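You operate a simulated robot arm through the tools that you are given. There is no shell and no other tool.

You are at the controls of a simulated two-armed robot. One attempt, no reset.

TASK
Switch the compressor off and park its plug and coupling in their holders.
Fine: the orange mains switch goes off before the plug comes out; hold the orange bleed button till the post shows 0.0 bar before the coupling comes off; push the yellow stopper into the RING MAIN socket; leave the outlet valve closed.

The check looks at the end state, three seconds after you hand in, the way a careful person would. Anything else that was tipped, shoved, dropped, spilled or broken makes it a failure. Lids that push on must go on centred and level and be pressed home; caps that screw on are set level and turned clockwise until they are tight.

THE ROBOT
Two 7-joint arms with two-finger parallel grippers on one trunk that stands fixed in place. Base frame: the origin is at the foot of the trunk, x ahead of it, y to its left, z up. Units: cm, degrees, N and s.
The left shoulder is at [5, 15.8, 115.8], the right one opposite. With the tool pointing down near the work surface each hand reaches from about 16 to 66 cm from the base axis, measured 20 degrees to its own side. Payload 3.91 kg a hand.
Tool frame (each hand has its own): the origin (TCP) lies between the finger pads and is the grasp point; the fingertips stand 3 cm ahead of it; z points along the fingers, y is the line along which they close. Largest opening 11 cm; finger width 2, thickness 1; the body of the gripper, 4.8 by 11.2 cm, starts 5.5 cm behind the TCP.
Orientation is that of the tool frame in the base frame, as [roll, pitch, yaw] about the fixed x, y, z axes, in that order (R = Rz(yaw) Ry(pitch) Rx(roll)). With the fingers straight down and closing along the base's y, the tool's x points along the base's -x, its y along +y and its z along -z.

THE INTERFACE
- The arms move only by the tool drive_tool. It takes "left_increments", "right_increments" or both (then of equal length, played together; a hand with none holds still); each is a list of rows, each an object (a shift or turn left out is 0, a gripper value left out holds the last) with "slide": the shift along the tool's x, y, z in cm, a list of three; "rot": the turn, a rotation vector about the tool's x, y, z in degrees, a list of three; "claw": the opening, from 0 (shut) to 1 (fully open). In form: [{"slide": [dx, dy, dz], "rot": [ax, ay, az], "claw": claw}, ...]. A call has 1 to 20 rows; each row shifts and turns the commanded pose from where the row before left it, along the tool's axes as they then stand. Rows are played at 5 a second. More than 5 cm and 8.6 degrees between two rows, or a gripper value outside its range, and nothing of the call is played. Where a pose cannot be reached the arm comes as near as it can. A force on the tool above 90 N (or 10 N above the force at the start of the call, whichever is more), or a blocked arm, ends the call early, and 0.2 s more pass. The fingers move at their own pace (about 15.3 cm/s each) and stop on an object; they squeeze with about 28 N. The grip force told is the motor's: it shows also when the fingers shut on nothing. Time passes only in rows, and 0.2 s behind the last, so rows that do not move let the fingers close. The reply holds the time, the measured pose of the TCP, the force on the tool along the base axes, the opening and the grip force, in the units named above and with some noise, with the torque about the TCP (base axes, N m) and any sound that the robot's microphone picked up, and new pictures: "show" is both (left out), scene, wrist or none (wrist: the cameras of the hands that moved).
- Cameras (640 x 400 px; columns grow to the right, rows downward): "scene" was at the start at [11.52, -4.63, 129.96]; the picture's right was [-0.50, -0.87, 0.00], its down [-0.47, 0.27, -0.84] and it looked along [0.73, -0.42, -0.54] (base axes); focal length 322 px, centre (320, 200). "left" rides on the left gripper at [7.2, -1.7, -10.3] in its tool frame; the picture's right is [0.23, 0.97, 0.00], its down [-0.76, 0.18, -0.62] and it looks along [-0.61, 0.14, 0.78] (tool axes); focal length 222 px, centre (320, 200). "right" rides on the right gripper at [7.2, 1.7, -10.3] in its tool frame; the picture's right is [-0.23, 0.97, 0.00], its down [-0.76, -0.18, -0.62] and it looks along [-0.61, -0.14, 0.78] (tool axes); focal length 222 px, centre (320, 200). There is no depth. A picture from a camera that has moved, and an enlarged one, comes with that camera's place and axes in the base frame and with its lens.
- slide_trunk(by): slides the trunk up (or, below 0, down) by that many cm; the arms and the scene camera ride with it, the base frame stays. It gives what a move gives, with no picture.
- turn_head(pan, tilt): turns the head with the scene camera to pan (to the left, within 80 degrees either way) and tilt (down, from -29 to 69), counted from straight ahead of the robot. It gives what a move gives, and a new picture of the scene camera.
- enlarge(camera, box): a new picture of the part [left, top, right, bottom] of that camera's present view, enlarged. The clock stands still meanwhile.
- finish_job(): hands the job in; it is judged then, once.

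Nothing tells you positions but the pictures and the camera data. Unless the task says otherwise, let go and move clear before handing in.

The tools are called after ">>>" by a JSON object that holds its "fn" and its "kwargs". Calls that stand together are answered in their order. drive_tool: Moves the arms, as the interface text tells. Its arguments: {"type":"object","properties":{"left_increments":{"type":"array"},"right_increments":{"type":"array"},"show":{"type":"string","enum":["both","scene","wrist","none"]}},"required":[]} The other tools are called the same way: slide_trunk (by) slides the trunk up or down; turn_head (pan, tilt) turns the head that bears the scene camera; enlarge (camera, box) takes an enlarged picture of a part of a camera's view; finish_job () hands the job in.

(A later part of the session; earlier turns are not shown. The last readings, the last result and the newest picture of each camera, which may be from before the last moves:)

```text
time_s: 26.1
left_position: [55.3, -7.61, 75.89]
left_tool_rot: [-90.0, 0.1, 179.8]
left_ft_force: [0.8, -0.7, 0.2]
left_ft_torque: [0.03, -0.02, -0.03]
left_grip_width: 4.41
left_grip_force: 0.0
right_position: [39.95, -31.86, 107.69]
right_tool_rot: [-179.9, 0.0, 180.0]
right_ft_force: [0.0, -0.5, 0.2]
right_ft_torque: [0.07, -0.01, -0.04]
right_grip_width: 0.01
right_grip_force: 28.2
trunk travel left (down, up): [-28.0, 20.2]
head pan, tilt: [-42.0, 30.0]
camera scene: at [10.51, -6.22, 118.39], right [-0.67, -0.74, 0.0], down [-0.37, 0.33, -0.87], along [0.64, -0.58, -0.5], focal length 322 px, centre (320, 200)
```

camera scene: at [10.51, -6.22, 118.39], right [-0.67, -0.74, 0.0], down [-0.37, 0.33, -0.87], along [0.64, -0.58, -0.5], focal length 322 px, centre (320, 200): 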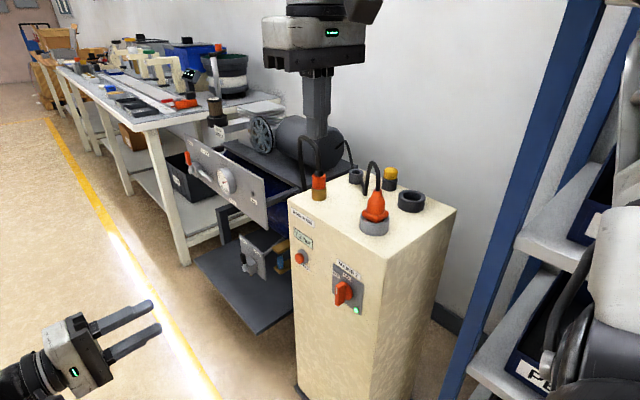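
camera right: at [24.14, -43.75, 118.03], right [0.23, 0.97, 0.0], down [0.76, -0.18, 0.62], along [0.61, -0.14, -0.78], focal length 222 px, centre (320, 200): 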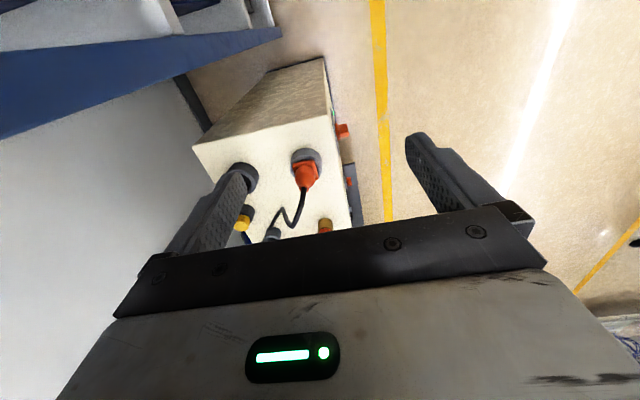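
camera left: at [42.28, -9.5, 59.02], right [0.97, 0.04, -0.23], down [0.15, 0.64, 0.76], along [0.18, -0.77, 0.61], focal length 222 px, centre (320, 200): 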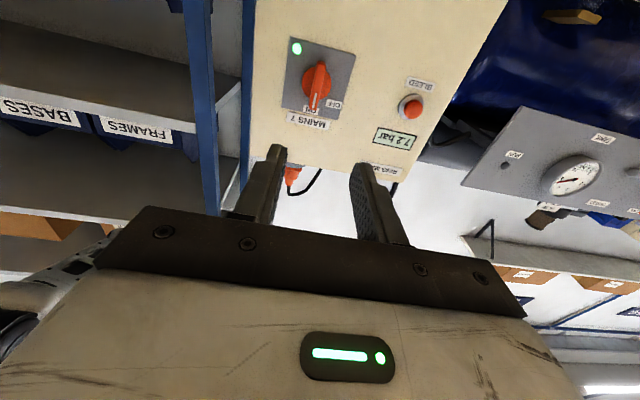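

The ring rim is at (61.8, -65.2, 82.1). Before relying on long reaches I'll work out how to free a stretched arm, by turning the left hand's tool downward and pulling in.

>>> {"fn": "drive_tool", "kwargs": {"left_increments": [{"rot": [-7.5, 0, 0]}, {"rot": [-7.5, 0, 0]}, {"rot": [-7.5, 0, 0]}, {"rot": [-7.5, 0, 0]}, {"rot": [-7.5, 0, 0]}, {"rot": [-7.5, 0, 0]}], "show": "none"}}

>>> {"fn": "drive_tool", "kwargs": {"left_increments": [{"slide": [0, 0, -3]}, {"slide": [0, 0, -3]}, {"slide": [0, 0, -3]}, {"slide": [0, 0, -3]}], "show": "none"}}

```text
time_s: 27.5
left_position: [58.75, -8.22, 74.39]
left_tool_rot: [-134.9, -0.1, -179.9]
left_ft_force: [0.3, 0.0, -0.5]
left_ft_torque: [-0.06, -0.01, 0.0]
left_grip_width: 4.4
left_grip_force: 0.0
left hand out of reach, approached as far as the arm can: row 1, 2, 3, 4, 5
right_position: [39.94, -31.84, 107.8]
right_tool_rot: [-180.0, 0.0, 180.0]
right_ft_force: [-0.4, 0.5, -0.1]
right_ft_torque: [-0.01, 0.02, 0.01]
right_grip_width: 0.01
right_grip_force: 28.1
trunk travel left (down, up): [-28.0, 20.2]
head pan, tilt: [-42.0, 30.0]
```

```text
time_s: 28.5
left_position: [62.21, -0.52, 81.94]
left_tool_rot: [-135.0, 0.0, 179.8]
left_ft_force: [-0.3, 0.9, 0.7]
left_ft_torque: [0.03, -0.02, 0.01]
left_grip_width: 4.41
left_grip_force: 0.1
left hand out of reach, approached as far as the arm can: row 1, 2, 3, 4
right_position: [40.01, -31.95, 107.88]
right_tool_rot: [180.0, 0.0, 180.0]
right_ft_force: [0.6, 0.1, 0.2]
right_ft_torque: [-0.04, -0.02, 0.0]
right_grip_width: 0.0
right_grip_force: 27.8
trunk travel left (down, up): [-28.0, 20.2]
head pan, tilt: [-42.0, 30.0]
```

The left arm is still on its outer sphere, so I'll pull it radially toward its shoulder.

>>> {"fn": "drive_tool", "kwargs": {"left_increments": [{"slide": [4.7, -0.33, -1.2]}, {"slide": [4.7, -0.33, -1.2]}, {"slide": [4.7, -0.33, -1.2]}, {"slide": [4.7, -0.33, -1.2]}], "show": "scene"}}

```text
time_s: 29.5
left_position: [43.44, 1.89, 86.06]
left_tool_rot: [-135.1, 0.0, -179.8]
left_ft_force: [-1.1, -0.4, -0.5]
left_ft_torque: [0.01, -0.02, 0.0]
left_grip_width: 4.41
left_grip_force: 0.0
left hand out of reach, approached as far as the arm can: row 1
right_position: [39.87, -31.85, 107.83]
right_tool_rot: [180.0, 0.1, -179.9]
right_ft_force: [0.4, -0.3, 1.1]
right_ft_torque: [-0.01, -0.03, 0.02]
right_grip_width: 0.0
right_grip_force: 28.1
trunk travel left (down, up): [-28.0, 20.2]
head pan, tilt: [-42.0, 30.0]
camera scene: at [10.42, -6.25, 118.41], right [-0.67, -0.74, 0.0], down [-0.37, 0.33, -0.87], along [0.64, -0.58, -0.5], focal length 322 px, centre (320, 200)
```

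scene: 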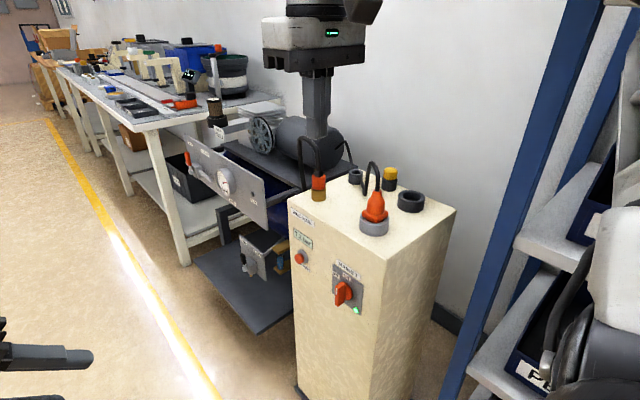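

That freed the arm: pulling radially works. Now for the switch: lower the trunk 12 cm, then tilt the right hand 40° toward the face with its fingers shut, so it can push the bar's upper end sideways.

>>> {"fn": "slide_trunk", "kwargs": {"by": -12}}

>>> {"fn": "drive_tool", "kwargs": {"right_increments": [{"rot": [6.667, 0, 0]}, {"rot": [6.667, 0, 0]}, {"rot": [6.667, 0, 0]}, {"rot": [6.667, 0, 0]}, {"rot": [6.667, 0, 0]}, {"rot": [6.667, 0, 0]}], "show": "scene"}}

```text
time_s: 31.0
left_position: [43.4, 1.79, 74.06]
left_tool_rot: [-135.0, 0.0, 180.0]
left_ft_force: [-0.6, -0.4, 0.6]
left_ft_torque: [-0.01, 0.02, 0.04]
left_grip_width: 4.38
left_grip_force: 0.0
right_position: [39.91, -31.91, 95.8]
right_tool_rot: [180.0, -0.1, -179.9]
right_ft_force: [0.0, 0.0, -0.2]
right_ft_torque: [-0.01, -0.02, 0.01]
right_grip_width: 0.02
right_grip_force: 28.2
trunk travel left (down, up): [-16.0, 32.2]
head pan, tilt: [-42.0, 30.0]
```

```text
time_s: 32.4
left_position: [43.34, 1.8, 74.04]
left_tool_rot: [-135.1, 0.1, 179.9]
left_ft_force: [-0.7, 0.8, -0.2]
left_ft_torque: [0.01, 0.02, -0.02]
left_grip_width: 4.37
left_grip_force: 0.1
right_position: [39.99, -31.96, 95.88]
right_tool_rot: [-140.0, 0.0, 180.0]
right_ft_force: [0.3, 0.8, 0.6]
right_ft_torque: [0.01, 0.0, 0.0]
right_grip_width: 0.02
right_grip_force: 27.7
trunk travel left (down, up): [-16.0, 32.2]
head pan, tilt: [-42.0, 30.0]
camera scene: at [10.51, -6.23, 106.4], right [-0.67, -0.74, 0.0], down [-0.37, 0.33, -0.87], along [0.64, -0.58, -0.5], focal length 322 px, centre (320, 200)
```

scene: 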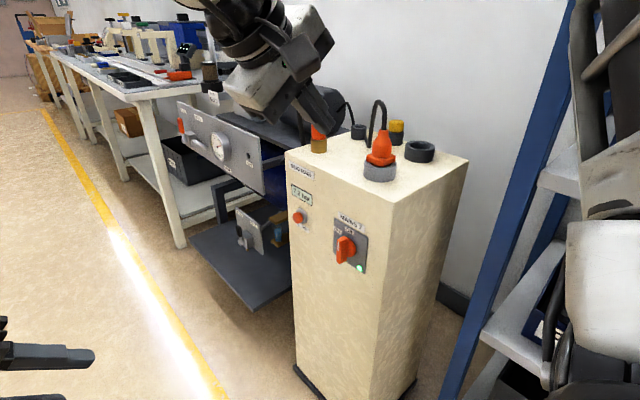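

The tilt is reached. The camera now has a new height, so I'll re-measure the switch and the top items from it.

>>> {"fn": "enlarge", "kwargs": {"camera": "scene", "box": [280, 180, 380, 290]}}

>>> {"fn": "enlarge", "kwargs": {"camera": "scene", "box": [280, 90, 480, 210]}}

```text
3.64 times, centred on (330, 235) of scene
camera zoom: at [10.51, -6.23, 106.4], right [-0.67, -0.74, 0.0], down [-0.37, 0.33, -0.87], along [0.64, -0.58, -0.5], focal length 1172 px, centre (284, 73)
```

zoom: 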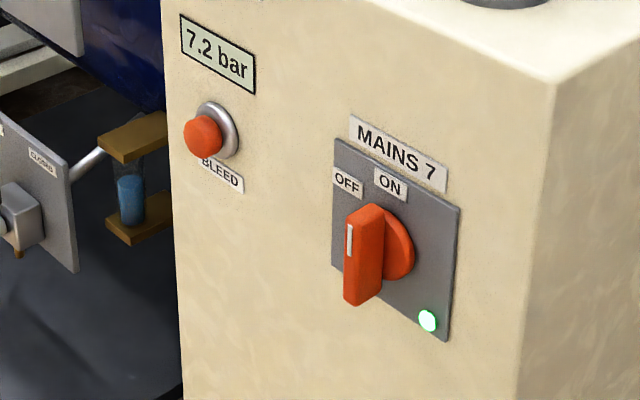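

```text
3.20 times, centred on (380, 150) of scene
camera zoom: at [10.51, -6.23, 106.4], right [-0.67, -0.74, 0.0], down [-0.37, 0.33, -0.87], along [0.64, -0.58, -0.5], focal length 1031 px, centre (128, 360)
```

zoom: 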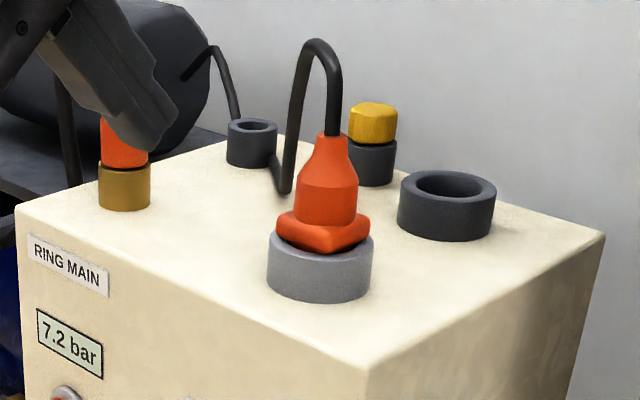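

Everything agrees to within half a centimetre. I'll bring the shut fingertips to just in front of the face, left of the bar on its -x side.

>>> {"fn": "drive_tool", "kwargs": {"right_increments": [{"slide": [-0.33, 2.04, 3.34]}, {"slide": [-0.33, 2.04, 3.34]}, {"slide": [-0.33, 2.04, 3.34]}, {"slide": [-0.33, 2.04, 3.34]}, {"slide": [-0.33, 2.04, 3.34]}, {"slide": [-0.33, 2.04, 3.34]}, {"slide": [-0.33, 2.04, 3.34]}]}}

>>> {"fn": "enlarge", "kwargs": {"camera": "scene", "box": [280, 180, 380, 290]}}

```text
time_s: 34.0
left_position: [43.33, 1.73, 74.07]
left_tool_rot: [-135.0, 0.1, 179.9]
left_ft_force: [0.4, 0.7, 0.8]
left_ft_torque: [0.04, 0.0, -0.02]
left_grip_width: 4.39
left_grip_force: 0.1
right_position: [42.47, -35.79, 68.68]
right_tool_rot: [-140.1, 0.0, -179.9]
right_ft_force: [-0.3, -0.1, -0.1]
right_ft_torque: [0.0, -0.03, -0.01]
right_grip_width: 0.0
right_grip_force: 28.3
trunk travel left (down, up): [-16.0, 32.2]
head pan, tilt: [-42.0, 30.0]
camera scene: at [10.5, -6.22, 106.4], right [-0.67, -0.74, 0.0], down [-0.37, 0.33, -0.87], along [0.64, -0.58, -0.5], focal length 322 px, centre (320, 200)
camera right: at [35.24, -27.73, 75.42], right [0.23, 0.75, -0.63], down [0.76, 0.27, 0.59], along [0.61, -0.61, -0.51], focal length 222 px, centre (320, 200)
```

scene: 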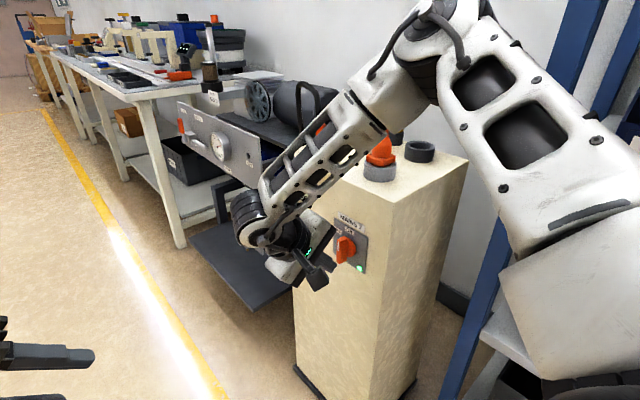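
right: 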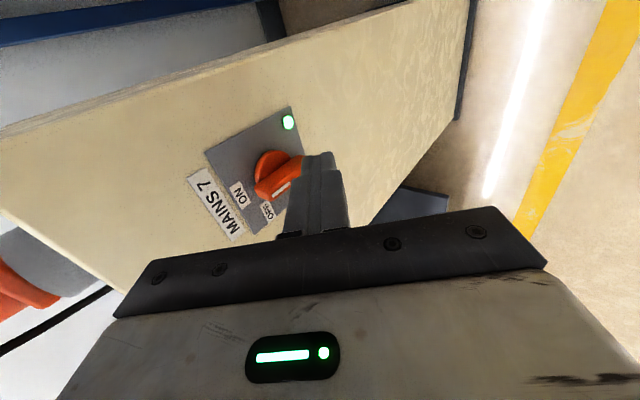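

```text
3.64 times, centred on (330, 235) of scene
camera zoom: at [10.5, -6.22, 106.4], right [-0.67, -0.74, 0.0], down [-0.37, 0.33, -0.87], along [0.64, -0.58, -0.5], focal length 1172 px, centre (284, 73)
```

zoom: 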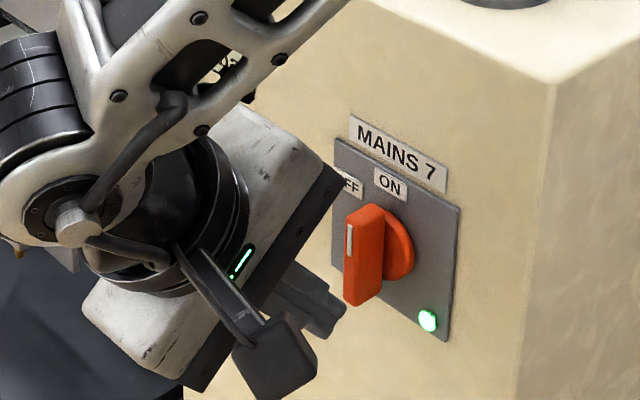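

The fingertips are beside the bar. I'll slide in beside the bar's top end, then push toward +x gently.

>>> {"fn": "drive_tool", "kwargs": {"right_increments": [{"slide": [0, -1.52, 0.92]}, {"slide": [0, -1.52, 0.92]}, {"slide": [0, -1.52, 0.92]}], "show": "wrist"}}

>>> {"fn": "enlarge", "kwargs": {"camera": "scene", "box": [280, 180, 380, 290]}}

```text
time_s: 34.8
left_position: [43.42, 1.71, 73.98]
left_tool_rot: [-135.1, 0.0, 180.0]
left_ft_force: [-0.7, 0.1, 0.3]
left_ft_torque: [-0.02, -0.01, 0.02]
left_grip_width: 4.4
left_grip_force: 0.1
right_position: [42.46, -41.27, 69.51]
right_tool_rot: [-140.0, 0.0, -179.8]
right_ft_force: [-0.4, -0.1, 0.1]
right_ft_torque: [0.03, -0.01, 0.01]
right_grip_width: 0.02
right_grip_force: 27.6
trunk travel left (down, up): [-16.0, 32.2]
head pan, tilt: [-42.0, 30.0]
camera right: at [35.2, -33.15, 76.34], right [0.23, 0.75, -0.63], down [0.76, 0.27, 0.59], along [0.61, -0.61, -0.51], focal length 222 px, centre (320, 200)
```

right: 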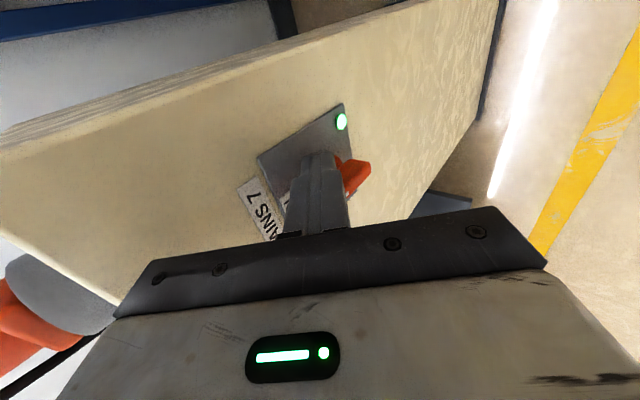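

```text
3.64 times, centred on (330, 235) of scene
camera zoom: at [10.51, -6.22, 106.39], right [-0.67, -0.74, 0.0], down [-0.37, 0.33, -0.87], along [0.64, -0.58, -0.5], focal length 1172 px, centre (284, 73)
```

zoom: 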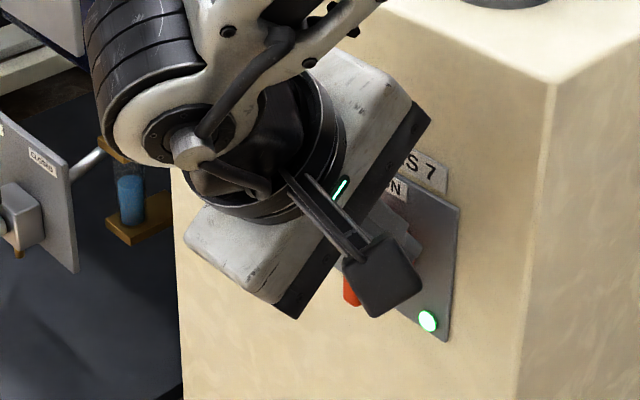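

The fingers are beside the bar, so I'll push +x in small steps.

>>> {"fn": "drive_tool", "kwargs": {"right_increments": [{"slide": [-0.5, 0, 0]}, {"slide": [-0.5, 0, 0]}, {"slide": [-0.5, 0, 0]}, {"slide": [-0.5, 0, 0]}], "show": "wrist"}}

>>> {"fn": "enlarge", "kwargs": {"camera": "right", "box": [220, 80, 420, 240]}}

```text
time_s: 35.8
left_position: [43.23, 1.95, 74.03]
left_tool_rot: [-135.1, 0.1, 179.9]
left_ft_force: [-0.3, -0.1, 0.2]
left_ft_torque: [0.03, -0.01, 0.02]
left_grip_width: 4.4
left_grip_force: 0.0
right_position: [44.6, -41.25, 69.65]
right_tool_rot: [-140.1, 0.6, -179.7]
right_ft_force: [1.5, 0.5, 0.3]
right_ft_torque: [0.0, 0.11, -0.11]
right_grip_width: 0.0
right_grip_force: 37.9
trunk travel left (down, up): [-16.0, 32.2]
head pan, tilt: [-42.0, 30.0]
camera right: at [37.34, -33.24, 76.35], right [0.23, 0.75, -0.62], down [0.75, 0.27, 0.6], along [0.62, -0.61, -0.5], focal length 222 px, centre (320, 200)
```

right: 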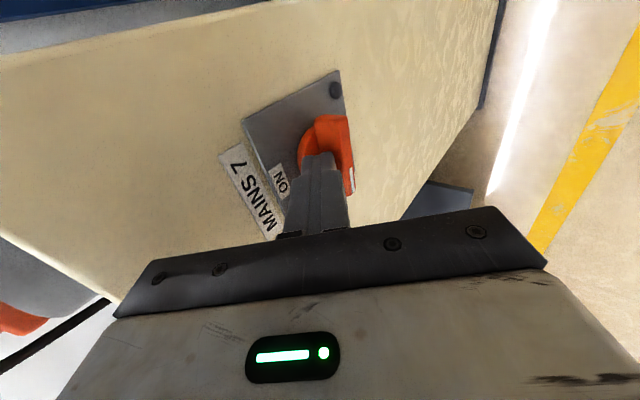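

```text
2.50 times, centred on (320, 160) of right
camera zoom: at [37.34, -33.24, 76.35], right [0.23, 0.75, -0.62], down [0.75, 0.27, 0.6], along [0.62, -0.61, -0.5], focal length 555 px, centre (320, 300)
```

zoom: 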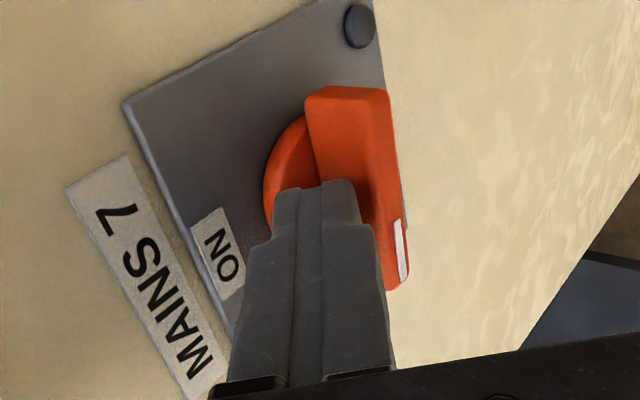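

The lamp has gone out, so the switch has turned. I'll withdraw the hand and check that it settled at OFF.

>>> {"fn": "drive_tool", "kwargs": {"right_increments": [{"slide": [0.4, 0, 0]}, {"slide": [0, 1.52, -0.92]}, {"slide": [0, 1.52, -0.92]}, {"slide": [0, 1.52, -0.92]}, {"slide": [0, 1.9, -1.6]}, {"slide": [0, 1.9, -1.6]}], "show": "wrist"}}

>>> {"fn": "enlarge", "kwargs": {"camera": "scene", "box": [280, 180, 380, 290]}}

>>> {"fn": "enlarge", "kwargs": {"camera": "right", "box": [200, 80, 440, 240]}}

```text
time_s: 37.2
left_position: [43.32, 1.85, 73.97]
left_tool_rot: [-135.1, 0.1, 179.9]
left_ft_force: [0.7, -0.3, 0.0]
left_ft_torque: [0.01, 0.02, 0.01]
left_grip_width: 4.42
left_grip_force: 0.0
right_position: [43.56, -31.38, 68.98]
right_tool_rot: [-140.1, 0.1, -179.9]
right_ft_force: [0.0, -0.5, 0.0]
right_ft_torque: [0.0, 0.02, 0.01]
right_grip_width: 0.0
right_grip_force: 37.8
right hand out of reach, approached as far as the arm can: row 6
trunk travel left (down, up): [-16.0, 32.2]
head pan, tilt: [-42.0, 30.0]
camera right: at [36.35, -23.4, 75.85], right [0.23, 0.75, -0.62], down [0.76, 0.26, 0.59], along [0.61, -0.61, -0.51], focal length 222 px, centre (320, 200)
```

right: 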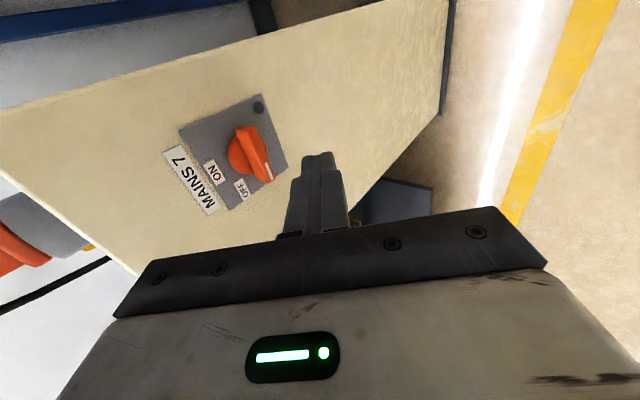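

```text
3.64 times, centred on (330, 235) of scene
camera zoom: at [10.51, -6.23, 106.4], right [-0.67, -0.74, 0.0], down [-0.37, 0.33, -0.87], along [0.64, -0.58, -0.5], focal length 1172 px, centre (284, 73)
```

zoom: 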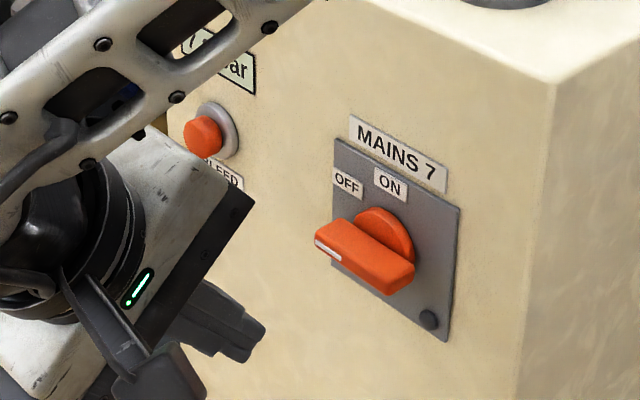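

```text
2.50 times, centred on (320, 160) of right
camera zoom: at [36.35, -23.4, 75.85], right [0.23, 0.75, -0.62], down [0.76, 0.26, 0.59], along [0.61, -0.61, -0.51], focal length 555 px, centre (320, 300)
```

zoom: 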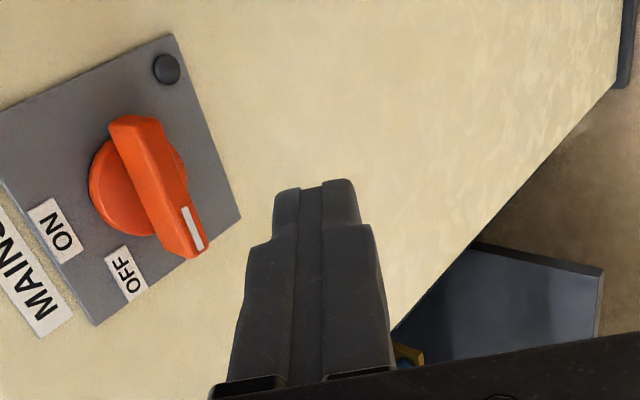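

The lamp is dark and the bar has snapped over to the OFF side. Next I'll add a bit of forward tilt and move the right hand over toward the bleed button.

>>> {"fn": "drive_tool", "kwargs": {"right_increments": [{"slide": [-3, 0, 0], "rot": [0, -6, 0]}, {"slide": [-3, 0, 0], "rot": [0, -6, 0]}, {"slide": [-3, 0, 0], "rot": [0, -6, 0]}], "show": "scene"}}

```text
time_s: 38.0
left_position: [43.36, 1.79, 73.9]
left_tool_rot: [-135.0, 0.1, 179.9]
left_ft_force: [0.1, 0.5, -0.2]
left_ft_torque: [-0.01, -0.02, 0.01]
left_grip_width: 4.39
left_grip_force: 0.0
right_position: [51.49, -31.76, 70.63]
right_tool_rot: [-138.7, 13.8, -168.0]
right_ft_force: [-0.4, -0.8, -0.9]
right_ft_torque: [-0.04, 0.01, -0.01]
right_grip_width: 0.02
right_grip_force: 37.3
right hand out of reach, approached as far as the arm can: row 1, 2, 3
trunk travel left (down, up): [-16.0, 32.2]
head pan, tilt: [-42.0, 30.0]
camera scene: at [10.51, -6.22, 106.39], right [-0.67, -0.74, 0.0], down [-0.37, 0.33, -0.87], along [0.64, -0.58, -0.5], focal length 322 px, centre (320, 200)
```

scene: 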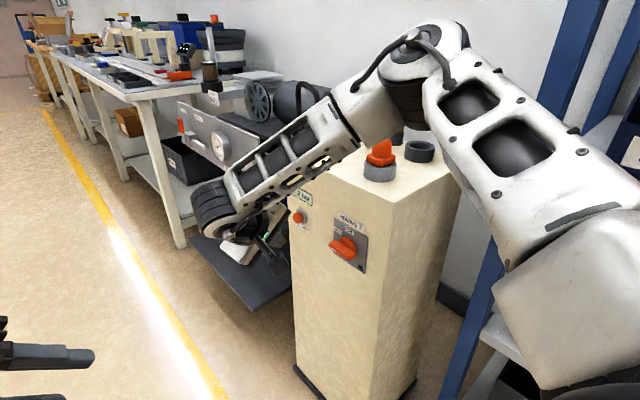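

The hand is clear, and the button is 2 cm beyond my next stop. I'll move to just in front of it.

>>> {"fn": "drive_tool", "kwargs": {"right_increments": [{"slide": [-1.285, -0.94, 2.41]}, {"slide": [-1.285, -0.94, 2.41]}, {"slide": [-1.285, -0.94, 2.41]}, {"slide": [-1.285, -0.94, 2.41]}]}}

>>> {"fn": "enlarge", "kwargs": {"camera": "scene", "box": [260, 180, 360, 280]}}

>>> {"fn": "enlarge", "kwargs": {"camera": "right", "box": [200, 80, 440, 240]}}

```text
time_s: 39.0
left_position: [43.39, 1.75, 74.08]
left_tool_rot: [-135.1, 0.1, 179.9]
left_ft_force: [0.2, -0.2, -0.3]
left_ft_torque: [-0.01, 0.01, 0.0]
left_grip_width: 4.4
left_grip_force: 0.2
right_position: [56.93, -41.0, 69.67]
right_tool_rot: [-138.6, 13.7, -168.1]
right_ft_force: [0.1, -0.3, 0.0]
right_ft_torque: [0.0, 0.0, 0.03]
right_grip_width: 0.01
right_grip_force: 38.1
right hand out of reach, approached as far as the arm can: row 1, 2, 3, 4
trunk travel left (down, up): [-16.0, 32.2]
head pan, tilt: [-42.0, 30.0]
camera scene: at [10.51, -6.21, 106.4], right [-0.67, -0.74, 0.0], down [-0.37, 0.33, -0.87], along [0.64, -0.58, -0.5], focal length 322 px, centre (320, 200)
camera right: at [46.78, -34.81, 74.44], right [0.21, 0.79, -0.57], down [0.53, 0.4, 0.75], along [0.82, -0.46, -0.34], focal length 222 px, centre (320, 200)
```

scene: 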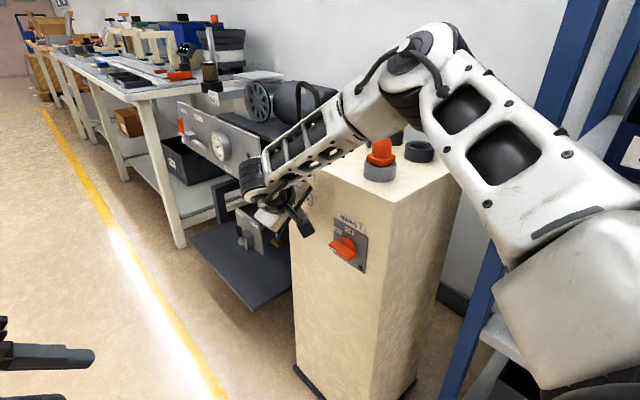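
right: 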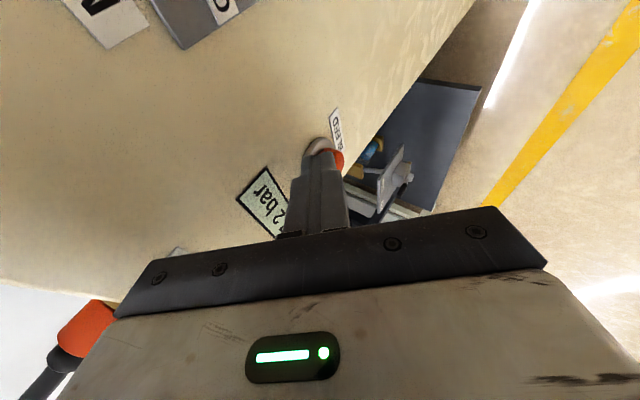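

```text
4.00 times, centred on (310, 230) of scene
camera zoom: at [10.51, -6.21, 106.4], right [-0.67, -0.74, 0.0], down [-0.37, 0.33, -0.87], along [0.64, -0.58, -0.5], focal length 1289 px, centre (360, 80)
```

zoom: 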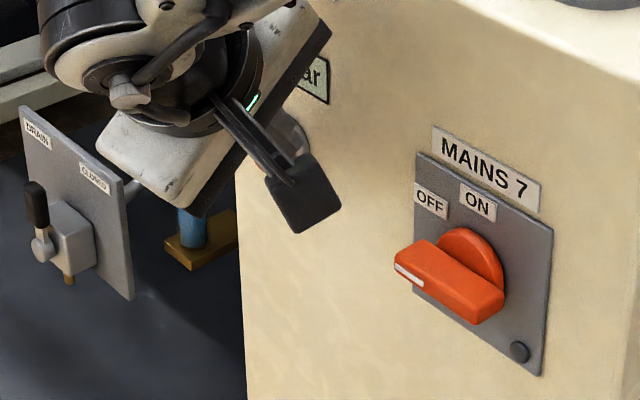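

```text
2.50 times, centred on (320, 160) of right
camera zoom: at [46.78, -34.81, 74.44], right [0.21, 0.79, -0.57], down [0.53, 0.4, 0.75], along [0.82, -0.46, -0.34], focal length 555 px, centre (320, 300)
```

zoom: 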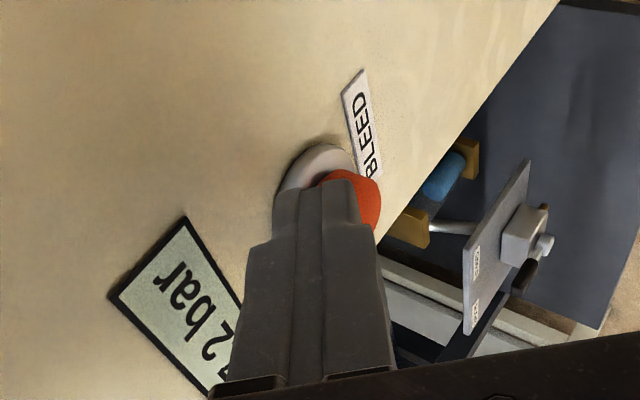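

I'm close, but the wrist is at a bend limit about 2 cm short of the button. Reducing the sideways tilt by 10° should free it.

>>> {"fn": "drive_tool", "kwargs": {"right_increments": [{"slide": [0, 0.8, -0.6], "rot": [-3.33, 0, 0]}, {"slide": [-0.66, 0.4, 0.6], "rot": [-3.33, 0, 0]}, {"slide": [-0.66, 0.4, 0.6], "rot": [-3.33, 0, 0]}, {"slide": [-0.66, 0.4, 0.6]}], "show": "wrist"}}

```text
time_s: 40.0
left_position: [43.4, 1.76, 73.98]
left_tool_rot: [-135.2, 0.2, 179.9]
left_ft_force: [-0.2, 0.0, 0.7]
left_ft_torque: [0.01, 0.03, 0.0]
left_grip_width: 4.38
left_grip_force: 0.0
right_position: [57.87, -39.87, 68.65]
right_tool_rot: [-148.6, 13.7, -168.1]
right_ft_force: [-0.2, -0.5, 0.3]
right_ft_torque: [0.0, 0.01, 0.01]
right_grip_width: 0.03
right_grip_force: 37.1
right hand out of reach, approached as far as the arm can: row 4
trunk travel left (down, up): [-16.0, 32.2]
head pan, tilt: [-42.0, 30.0]
camera right: at [47.81, -34.92, 74.7], right [0.16, 0.88, -0.44], down [0.54, 0.29, 0.79], along [0.82, -0.37, -0.43], focal length 222 px, centre (320, 200)
```

right: 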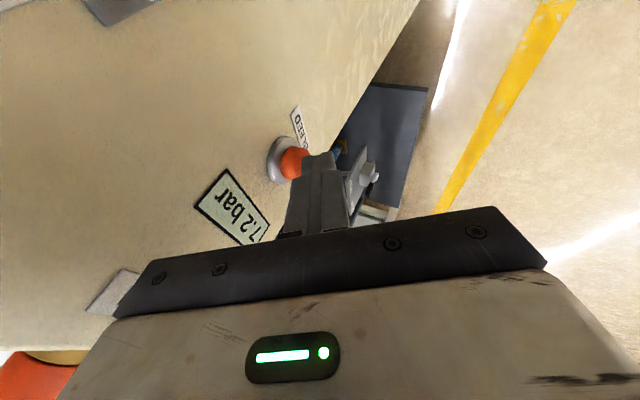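

The button is just ahead and the wrist camera can read the display (7.2 bar). I'll lean the tool further forward to lessen the wrist bend and continue.

>>> {"fn": "drive_tool", "kwargs": {"right_increments": [{"rot": [0, -5, 0]}, {"rot": [0, -5, 0]}, {"rot": [0, -5, 0]}, {"slide": [-0.7, 0.4, 0.3]}, {"slide": [-0.7, 0.4, 0.3]}], "show": "wrist"}}

```text
time_s: 41.2
left_position: [43.49, 1.84, 74.04]
left_tool_rot: [-135.0, 0.1, 179.9]
left_ft_force: [-0.9, -0.6, 0.0]
left_ft_torque: [0.01, 0.0, 0.0]
left_grip_width: 4.38
left_grip_force: 0.0
right_position: [59.41, -38.88, 68.42]
right_tool_rot: [-145.6, 26.2, -159.4]
right_ft_force: [0.0, 0.0, 0.0]
right_ft_torque: [0.02, -0.01, -0.03]
right_grip_width: 0.01
right_grip_force: 37.8
trunk travel left (down, up): [-16.0, 32.2]
head pan, tilt: [-42.0, 30.0]
camera right: at [47.63, -35.54, 71.93], right [0.14, 0.91, -0.39], down [0.31, 0.34, 0.89], along [0.94, -0.25, -0.24], focal length 222 px, centre (320, 200)
```

right: 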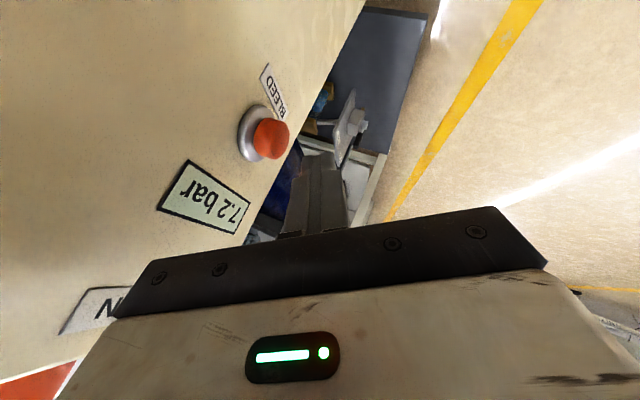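

This pose is reachable. A 40° twist gives the gripper body more clearance from the post face, so I'll do that before pressing.

>>> {"fn": "drive_tool", "kwargs": {"right_increments": [{"rot": [0, 0, -8]}, {"rot": [0, 0, -8]}, {"rot": [0, 0, -8]}, {"rot": [0, 0, -8]}, {"rot": [0, 0, -8]}]}}

>>> {"fn": "enlarge", "kwargs": {"camera": "right", "box": [160, 60, 400, 240]}}

```text
time_s: 42.4
left_position: [43.34, 1.77, 74.08]
left_tool_rot: [-135.1, 0.1, 179.8]
left_ft_force: [-0.7, 0.2, 0.7]
left_ft_torque: [0.04, -0.03, -0.02]
left_grip_width: 4.42
left_grip_force: 0.1
right_position: [59.33, -38.98, 68.35]
right_tool_rot: [-137.7, 0.8, -127.4]
right_ft_force: [0.3, -0.2, -0.3]
right_ft_torque: [-0.02, 0.03, -0.01]
right_grip_width: 0.0
right_grip_force: 37.6
trunk travel left (down, up): [-16.0, 32.2]
head pan, tilt: [-42.0, 30.0]
camera scene: at [10.51, -6.22, 106.4], right [-0.67, -0.74, 0.0], down [-0.37, 0.33, -0.87], along [0.64, -0.58, -0.5], focal length 322 px, centre (320, 200)
camera right: at [48.38, -39.73, 74.79], right [-0.43, 0.62, -0.65], down [0.23, 0.77, 0.59], along [0.87, 0.1, -0.48], focal length 222 px, centre (320, 200)
```

scene: 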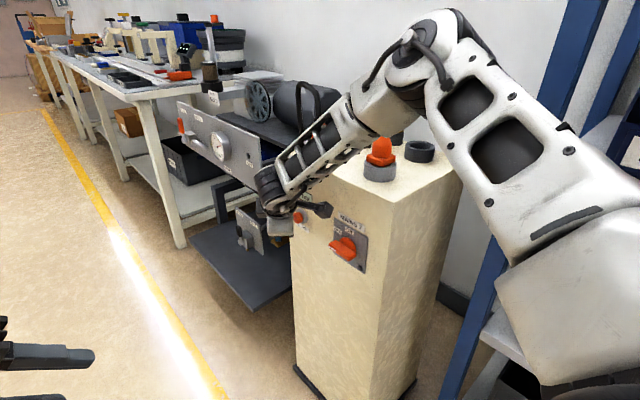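
right: 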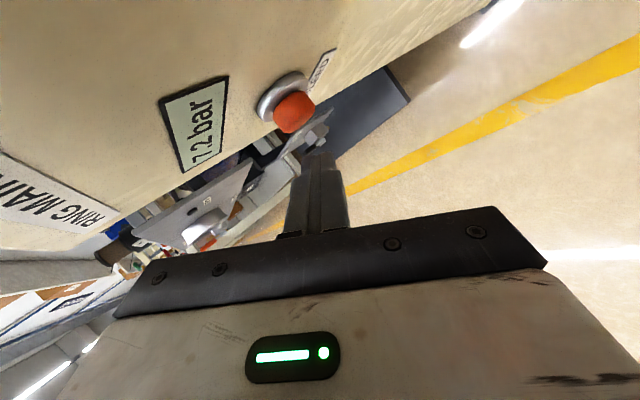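

```text
2.22 times, centred on (280, 150) of right
camera zoom: at [48.38, -39.73, 74.79], right [-0.43, 0.62, -0.65], down [0.23, 0.77, 0.59], along [0.87, 0.1, -0.48], focal length 494 px, centre (409, 311)
```

zoom: 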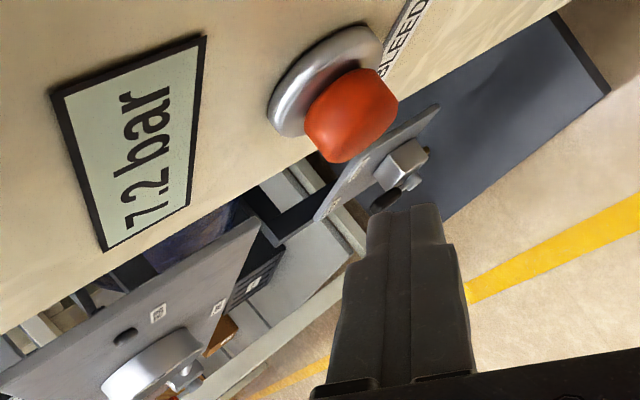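

The button and display are clearly in view. The wrist camera's housing would come close to the post, so I'll tilt the tool 12° more toward the face first.

>>> {"fn": "drive_tool", "kwargs": {"right_increments": [{"rot": [2, 3.5, 0]}, {"rot": [2, 3.5, 0]}, {"rot": [2, 3.5, 0]}], "show": "wrist"}}

```text
time_s: 43.2
left_position: [43.38, 1.84, 74.03]
left_tool_rot: [-135.0, 0.1, 179.9]
left_ft_force: [0.2, 0.8, 0.2]
left_ft_torque: [0.03, 0.02, 0.01]
left_grip_width: 4.4
left_grip_force: 0.1
right_position: [58.3, -39.51, 69.55]
right_tool_rot: [-131.3, -6.6, -134.8]
right_ft_force: [0.2, 0.4, -0.3]
right_ft_torque: [-0.02, -0.02, 0.02]
right_grip_width: 0.02
right_grip_force: 37.3
right hand out of reach, approached as far as the arm can: row 2, 3
trunk travel left (down, up): [-16.0, 32.2]
head pan, tilt: [-42.0, 30.0]
camera right: at [47.36, -37.87, 75.79], right [-0.35, 0.55, -0.75], down [0.33, 0.83, 0.45], along [0.87, -0.09, -0.48], focal length 222 px, centre (320, 200)
```

right: 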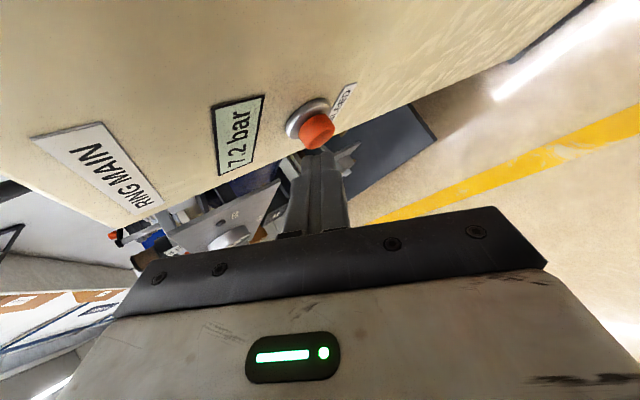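

I've reached a limit again, but it should ease as the hand moves toward the post. I'll go to just in front of the button centre with this orientation.

>>> {"fn": "drive_tool", "kwargs": {"right_increments": [{"slide": [-0.12, 0.66, 1.3]}, {"slide": [-0.12, 0.66, 1.3]}], "show": "wrist"}}

>>> {"fn": "enlarge", "kwargs": {"camera": "right", "box": [160, 60, 400, 240]}}

```text
time_s: 43.8
left_position: [43.29, 1.81, 74.1]
left_tool_rot: [-135.0, 0.1, 180.0]
left_ft_force: [0.4, -0.8, 0.1]
left_ft_torque: [-0.01, 0.01, 0.0]
left_grip_width: 4.39
left_grip_force: 0.1
right_position: [57.68, -40.95, 68.24]
right_tool_rot: [-131.1, -6.3, -134.9]
right_ft_force: [1.3, 1.1, 5.2]
right_ft_torque: [-0.07, -0.09, 0.05]
right_grip_width: 0.0
right_grip_force: 37.6
right hand out of reach, approached as far as the arm can: row 1, 2
trunk travel left (down, up): [-16.0, 32.2]
head pan, tilt: [-42.0, 30.0]
heard: click
camera right: at [46.68, -39.24, 74.52], right [-0.35, 0.55, -0.75], down [0.33, 0.83, 0.45], along [0.88, -0.09, -0.47], focal length 222 px, centre (320, 200)
```

right: 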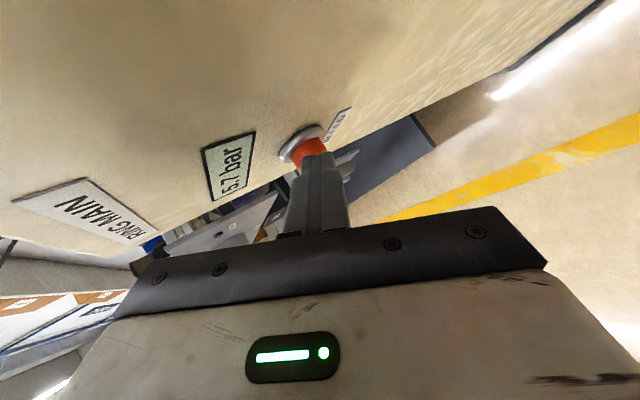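

```text
2.22 times, centred on (280, 150) of right
camera zoom: at [46.68, -39.24, 74.52], right [-0.35, 0.55, -0.75], down [0.33, 0.83, 0.45], along [0.88, -0.09, -0.47], focal length 494 px, centre (409, 311)
```

zoom: 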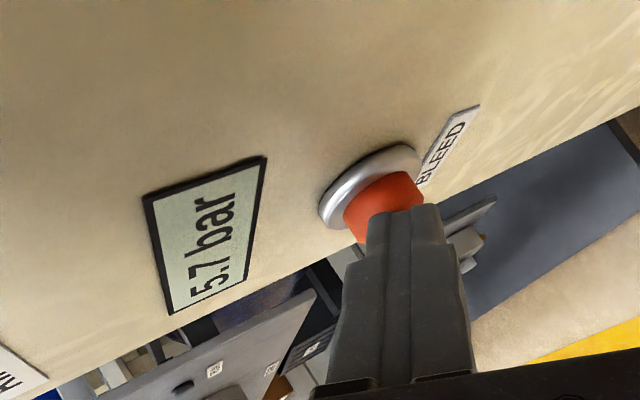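

The button clicked and the pressure is already down to 5.7 bar. I'll hold this pose still.

>>> {"fn": "drive_tool", "kwargs": {"right_increments": [{"slide": [0, 0, 0]}, {}, {}, {}, {}, {}, {}, {}, {}, {}], "show": "none"}}

>>> {"fn": "enlarge", "kwargs": {"camera": "right", "box": [160, 60, 400, 240]}}

```text
time_s: 46.0
left_position: [43.38, 1.85, 73.98]
left_tool_rot: [-135.1, 0.1, 179.9]
left_ft_force: [0.0, 0.4, 0.0]
left_ft_torque: [0.0, -0.01, 0.0]
left_grip_width: 4.43
left_grip_force: 0.0
right_position: [57.44, -41.06, 67.98]
right_tool_rot: [-131.4, -6.6, -134.9]
right_ft_force: [-2.6, 2.2, 0.6]
right_ft_torque: [0.0, 0.05, -0.04]
right_grip_width: 0.01
right_grip_force: 37.7
trunk travel left (down, up): [-16.0, 32.2]
head pan, tilt: [-42.0, 30.0]
```

```text
2.22 times, centred on (280, 150) of right
camera zoom: at [46.59, -39.28, 74.36], right [-0.36, 0.56, -0.75], down [0.33, 0.83, 0.45], along [0.87, -0.09, -0.48], focal length 494 px, centre (409, 311)
```

zoom: 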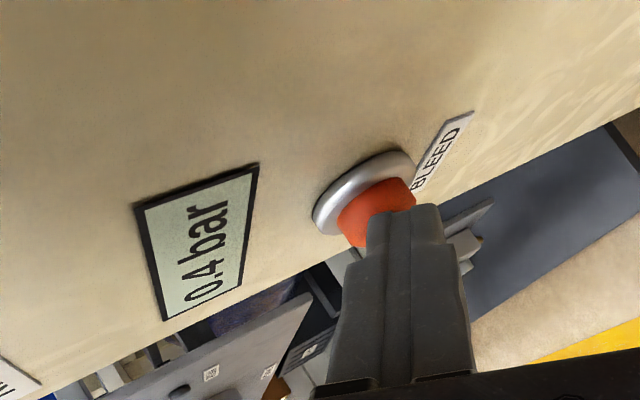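

It's at 0.4 bar and falling, so I'll keep holding.

>>> {"fn": "drive_tool", "kwargs": {"right_increments": [{"slide": [0, 0, 0]}, {}, {}, {}, {}, {}, {}, {}, {}, {}, {}, {}, {}, {}, {}, {}, {}, {}, {}, {}], "show": "none"}}

>>> {"fn": "enlarge", "kwargs": {"camera": "right", "box": [160, 60, 400, 240]}}

```text
time_s: 50.2
left_position: [43.24, 1.92, 74.02]
left_tool_rot: [-135.1, 0.2, 179.9]
left_ft_force: [-0.2, 0.1, -0.4]
left_ft_torque: [0.03, -0.05, -0.02]
left_grip_width: 4.37
left_grip_force: 0.1
right_position: [57.43, -41.01, 68.03]
right_tool_rot: [-131.3, -6.6, -135.0]
right_ft_force: [-3.3, 2.3, 1.8]
right_ft_torque: [0.03, 0.01, -0.02]
right_grip_width: 0.01
right_grip_force: 37.5
trunk travel left (down, up): [-16.0, 32.2]
head pan, tilt: [-42.0, 30.0]
```

```text
2.22 times, centred on (280, 150) of right
camera zoom: at [46.61, -39.28, 74.39], right [-0.35, 0.55, -0.75], down [0.33, 0.83, 0.45], along [0.87, -0.09, -0.48], focal length 494 px, centre (409, 311)
```

zoom: 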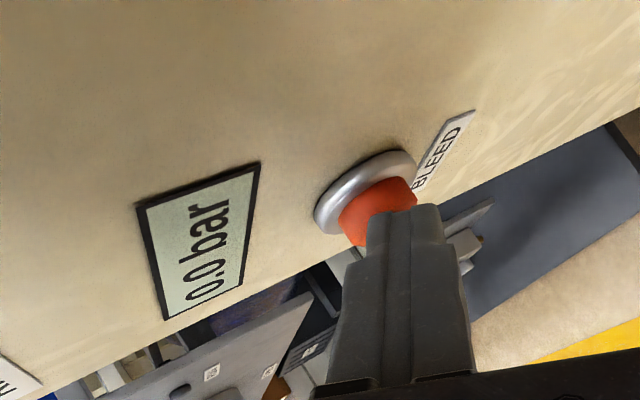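

The display reads 0.0 bar. I'll hold a moment longer, then back off along the finger direction and check that it stays at zero.

>>> {"fn": "drive_tool", "kwargs": {"right_increments": [{"slide": [0, 0, 0]}, {}, {}, {}, {"slide": [0, 0, -1.5]}, {"slide": [0, 0, -2]}, {"slide": [0, 0, -3]}, {"slide": [0, 0, -3]}]}}

>>> {"fn": "enlarge", "kwargs": {"camera": "right", "box": [160, 60, 400, 240]}}

```text
time_s: 52.0
left_position: [43.39, 1.89, 74.11]
left_tool_rot: [-135.0, 0.1, 180.0]
left_ft_force: [-0.4, 0.7, -0.6]
left_ft_torque: [-0.02, 0.0, -0.01]
left_grip_width: 4.4
left_grip_force: 0.0
right_position: [53.2, -35.15, 74.42]
right_tool_rot: [-131.3, -6.6, -135.0]
right_ft_force: [0.3, 0.1, -1.4]
right_ft_torque: [-0.01, -0.02, -0.02]
right_grip_width: 0.0
right_grip_force: 38.1
trunk travel left (down, up): [-16.0, 32.2]
head pan, tilt: [-42.0, 30.0]
camera scene: at [10.52, -6.23, 106.39], right [-0.67, -0.74, 0.0], down [-0.37, 0.33, -0.87], along [0.64, -0.58, -0.5], focal length 322 px, centre (320, 200)
camera right: at [42.25, -33.39, 80.75], right [-0.35, 0.55, -0.75], down [0.33, 0.83, 0.45], along [0.87, -0.09, -0.48], focal length 222 px, centre (320, 200)
```

scene: 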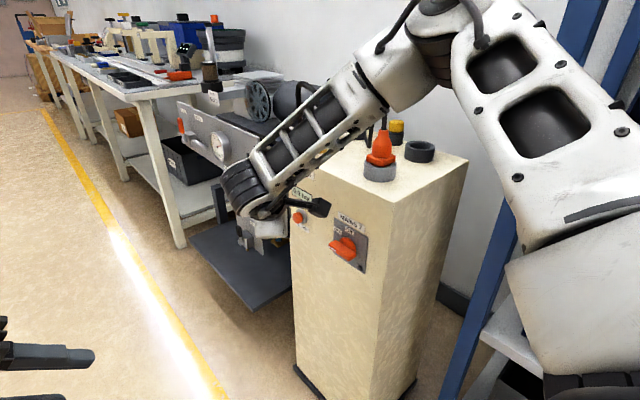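
right: 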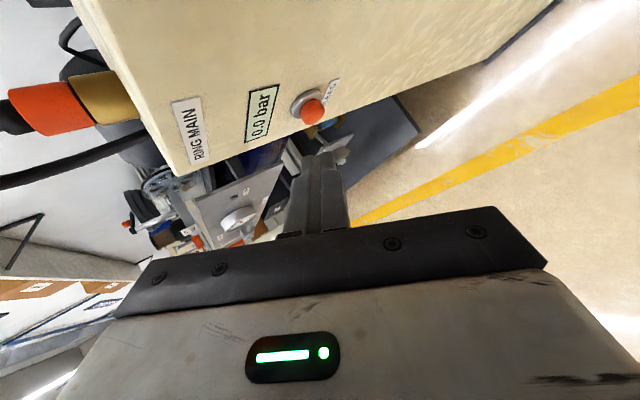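

```text
2.22 times, centred on (280, 150) of right
camera zoom: at [42.25, -33.39, 80.75], right [-0.35, 0.55, -0.75], down [0.33, 0.83, 0.45], along [0.87, -0.09, -0.48], focal length 494 px, centre (409, 311)
```

zoom: 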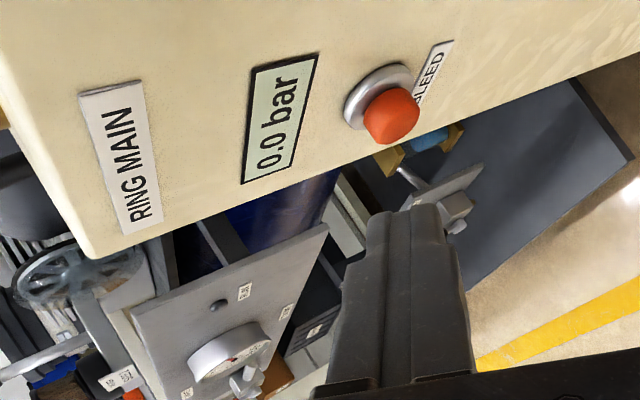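

The pressure stays at 0.0 bar. For the top items the tool must be nearly horizontal with its wrist camera above it, so I'll raise the right hand and try turning it to that attitude in the open.

>>> {"fn": "drive_tool", "kwargs": {"right_increments": [{"slide": [0.756, -3.24, -2.47]}, {"slide": [0.756, -3.24, -2.47]}, {"slide": [0.756, -3.24, -2.47]}, {"slide": [0.756, -3.24, -2.47]}, {"slide": [0.756, -3.24, -2.47]}], "show": "none"}}

>>> {"fn": "drive_tool", "kwargs": {"right_increments": [{"rot": [3.06, 2.28, -6.72]}, {"rot": [3.06, 2.28, -6.72]}, {"rot": [3.06, 2.28, -6.72]}, {"rot": [3.06, 2.28, -6.72]}, {"rot": [3.06, 2.28, -6.72]}, {"rot": [3.06, 2.28, -6.72]}]}}

```text
time_s: 53.2
left_position: [43.34, 1.84, 74.04]
left_tool_rot: [-135.2, 0.1, 179.9]
left_ft_force: [0.1, 0.6, -0.4]
left_ft_torque: [0.01, 0.04, -0.05]
left_grip_width: 4.42
left_grip_force: 0.1
right_position: [51.15, -36.05, 89.54]
right_tool_rot: [-131.0, -6.4, -135.1]
right_ft_force: [-0.3, -0.1, -1.7]
right_ft_torque: [-0.01, 0.0, -0.01]
right_grip_width: 0.0
right_grip_force: 37.7
right hand out of reach, approached as far as the arm can: row 4, 5
trunk travel left (down, up): [-16.0, 32.2]
head pan, tilt: [-42.0, 30.0]
```

```text
time_s: 54.6
left_position: [43.37, 1.8, 73.98]
left_tool_rot: [-135.1, 0.0, 179.9]
left_ft_force: [0.1, 0.0, 0.6]
left_ft_torque: [-0.02, -0.01, 0.0]
left_grip_width: 4.39
left_grip_force: 0.1
right_position: [45.37, -34.72, 83.98]
right_tool_rot: [-119.5, -36.0, -126.3]
right_ft_force: [0.2, 0.4, 0.0]
right_ft_torque: [0.0, 0.01, 0.03]
right_grip_width: 0.0
right_grip_force: 37.8
right hand out of reach, approached as far as the arm can: row 1, 2, 3, 4, 5, 6
trunk travel left (down, up): [-16.0, 32.2]
head pan, tilt: [-42.0, 30.0]
camera scene: at [10.51, -6.22, 106.4], right [-0.67, -0.74, 0.0], down [-0.37, 0.33, -0.87], along [0.64, -0.58, -0.5], focal length 322 px, centre (320, 200)
camera right: at [35.26, -31.88, 91.11], right [-0.57, 0.03, -0.82], down [0.16, 0.98, -0.08], along [0.81, -0.17, -0.57], focal length 222 px, centre (320, 200)
```

scene: 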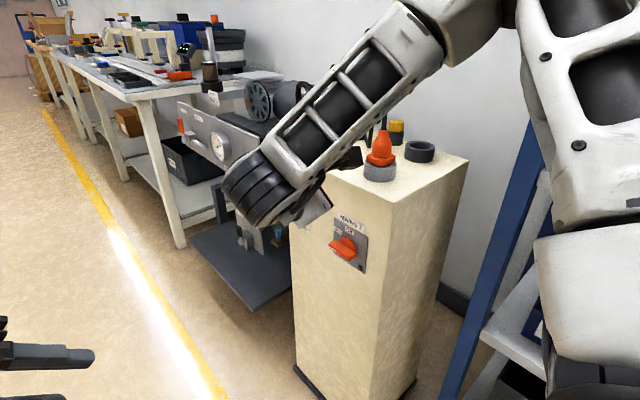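
right: 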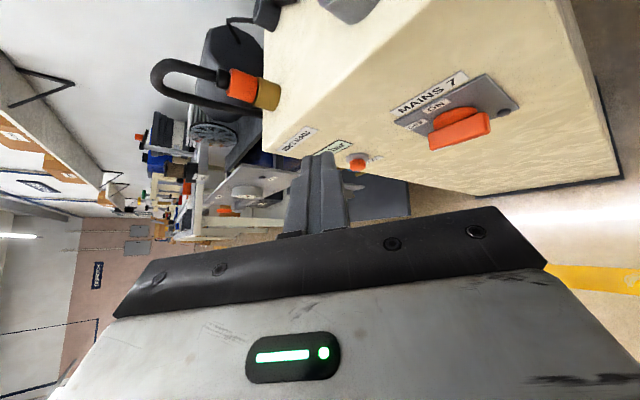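

The folded arm limits the wrist here, but it should free up once the arm extends over the post. I'll raise the trunk so the hand clears every cable and then reach outward.

>>> {"fn": "slide_trunk", "kwargs": {"by": 12}}

>>> {"fn": "drive_tool", "kwargs": {"right_increments": [{"slide": [2.65, -3.17, -1.79]}, {"slide": [2.65, -3.17, -1.79]}, {"slide": [2.65, -3.17, -1.79]}], "show": "scene"}}

```text
time_s: 56.1
left_position: [43.39, 1.85, 86.07]
left_tool_rot: [-135.1, 0.1, 179.9]
left_ft_force: [-0.6, -0.4, 1.1]
left_ft_torque: [-0.01, -0.01, -0.01]
left_grip_width: 4.4
left_grip_force: 0.1
right_position: [45.44, -34.72, 95.92]
right_tool_rot: [-119.5, -36.0, -126.2]
right_ft_force: [-0.5, -0.8, 0.0]
right_ft_torque: [-0.03, 0.01, -0.03]
right_grip_width: 0.0
right_grip_force: 37.4
trunk travel left (down, up): [-28.0, 20.2]
head pan, tilt: [-42.0, 30.0]
```

```text
time_s: 56.9
left_position: [43.42, 1.74, 85.98]
left_tool_rot: [-135.0, 0.1, 179.9]
left_ft_force: [0.1, 0.7, 0.2]
left_ft_torque: [0.03, 0.02, -0.01]
left_grip_width: 4.4
left_grip_force: 0.0
right_position: [40.36, -35.25, 99.58]
right_tool_rot: [-119.2, -35.8, -126.4]
right_ft_force: [-0.1, -0.5, 0.0]
right_ft_torque: [0.03, 0.01, 0.02]
right_grip_width: 0.0
right_grip_force: 37.7
right hand out of reach, approached as far as the arm can: row 1, 2, 3
trunk travel left (down, up): [-28.0, 20.2]
head pan, tilt: [-42.0, 30.0]
camera scene: at [10.5, -6.22, 118.4], right [-0.67, -0.74, 0.0], down [-0.37, 0.33, -0.87], along [0.64, -0.58, -0.5], focal length 322 px, centre (320, 200)
```

scene: 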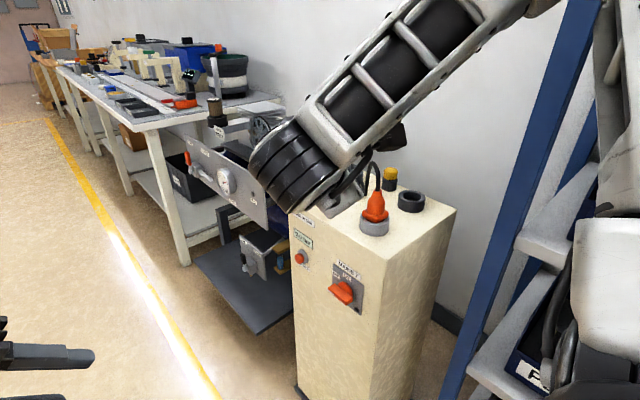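

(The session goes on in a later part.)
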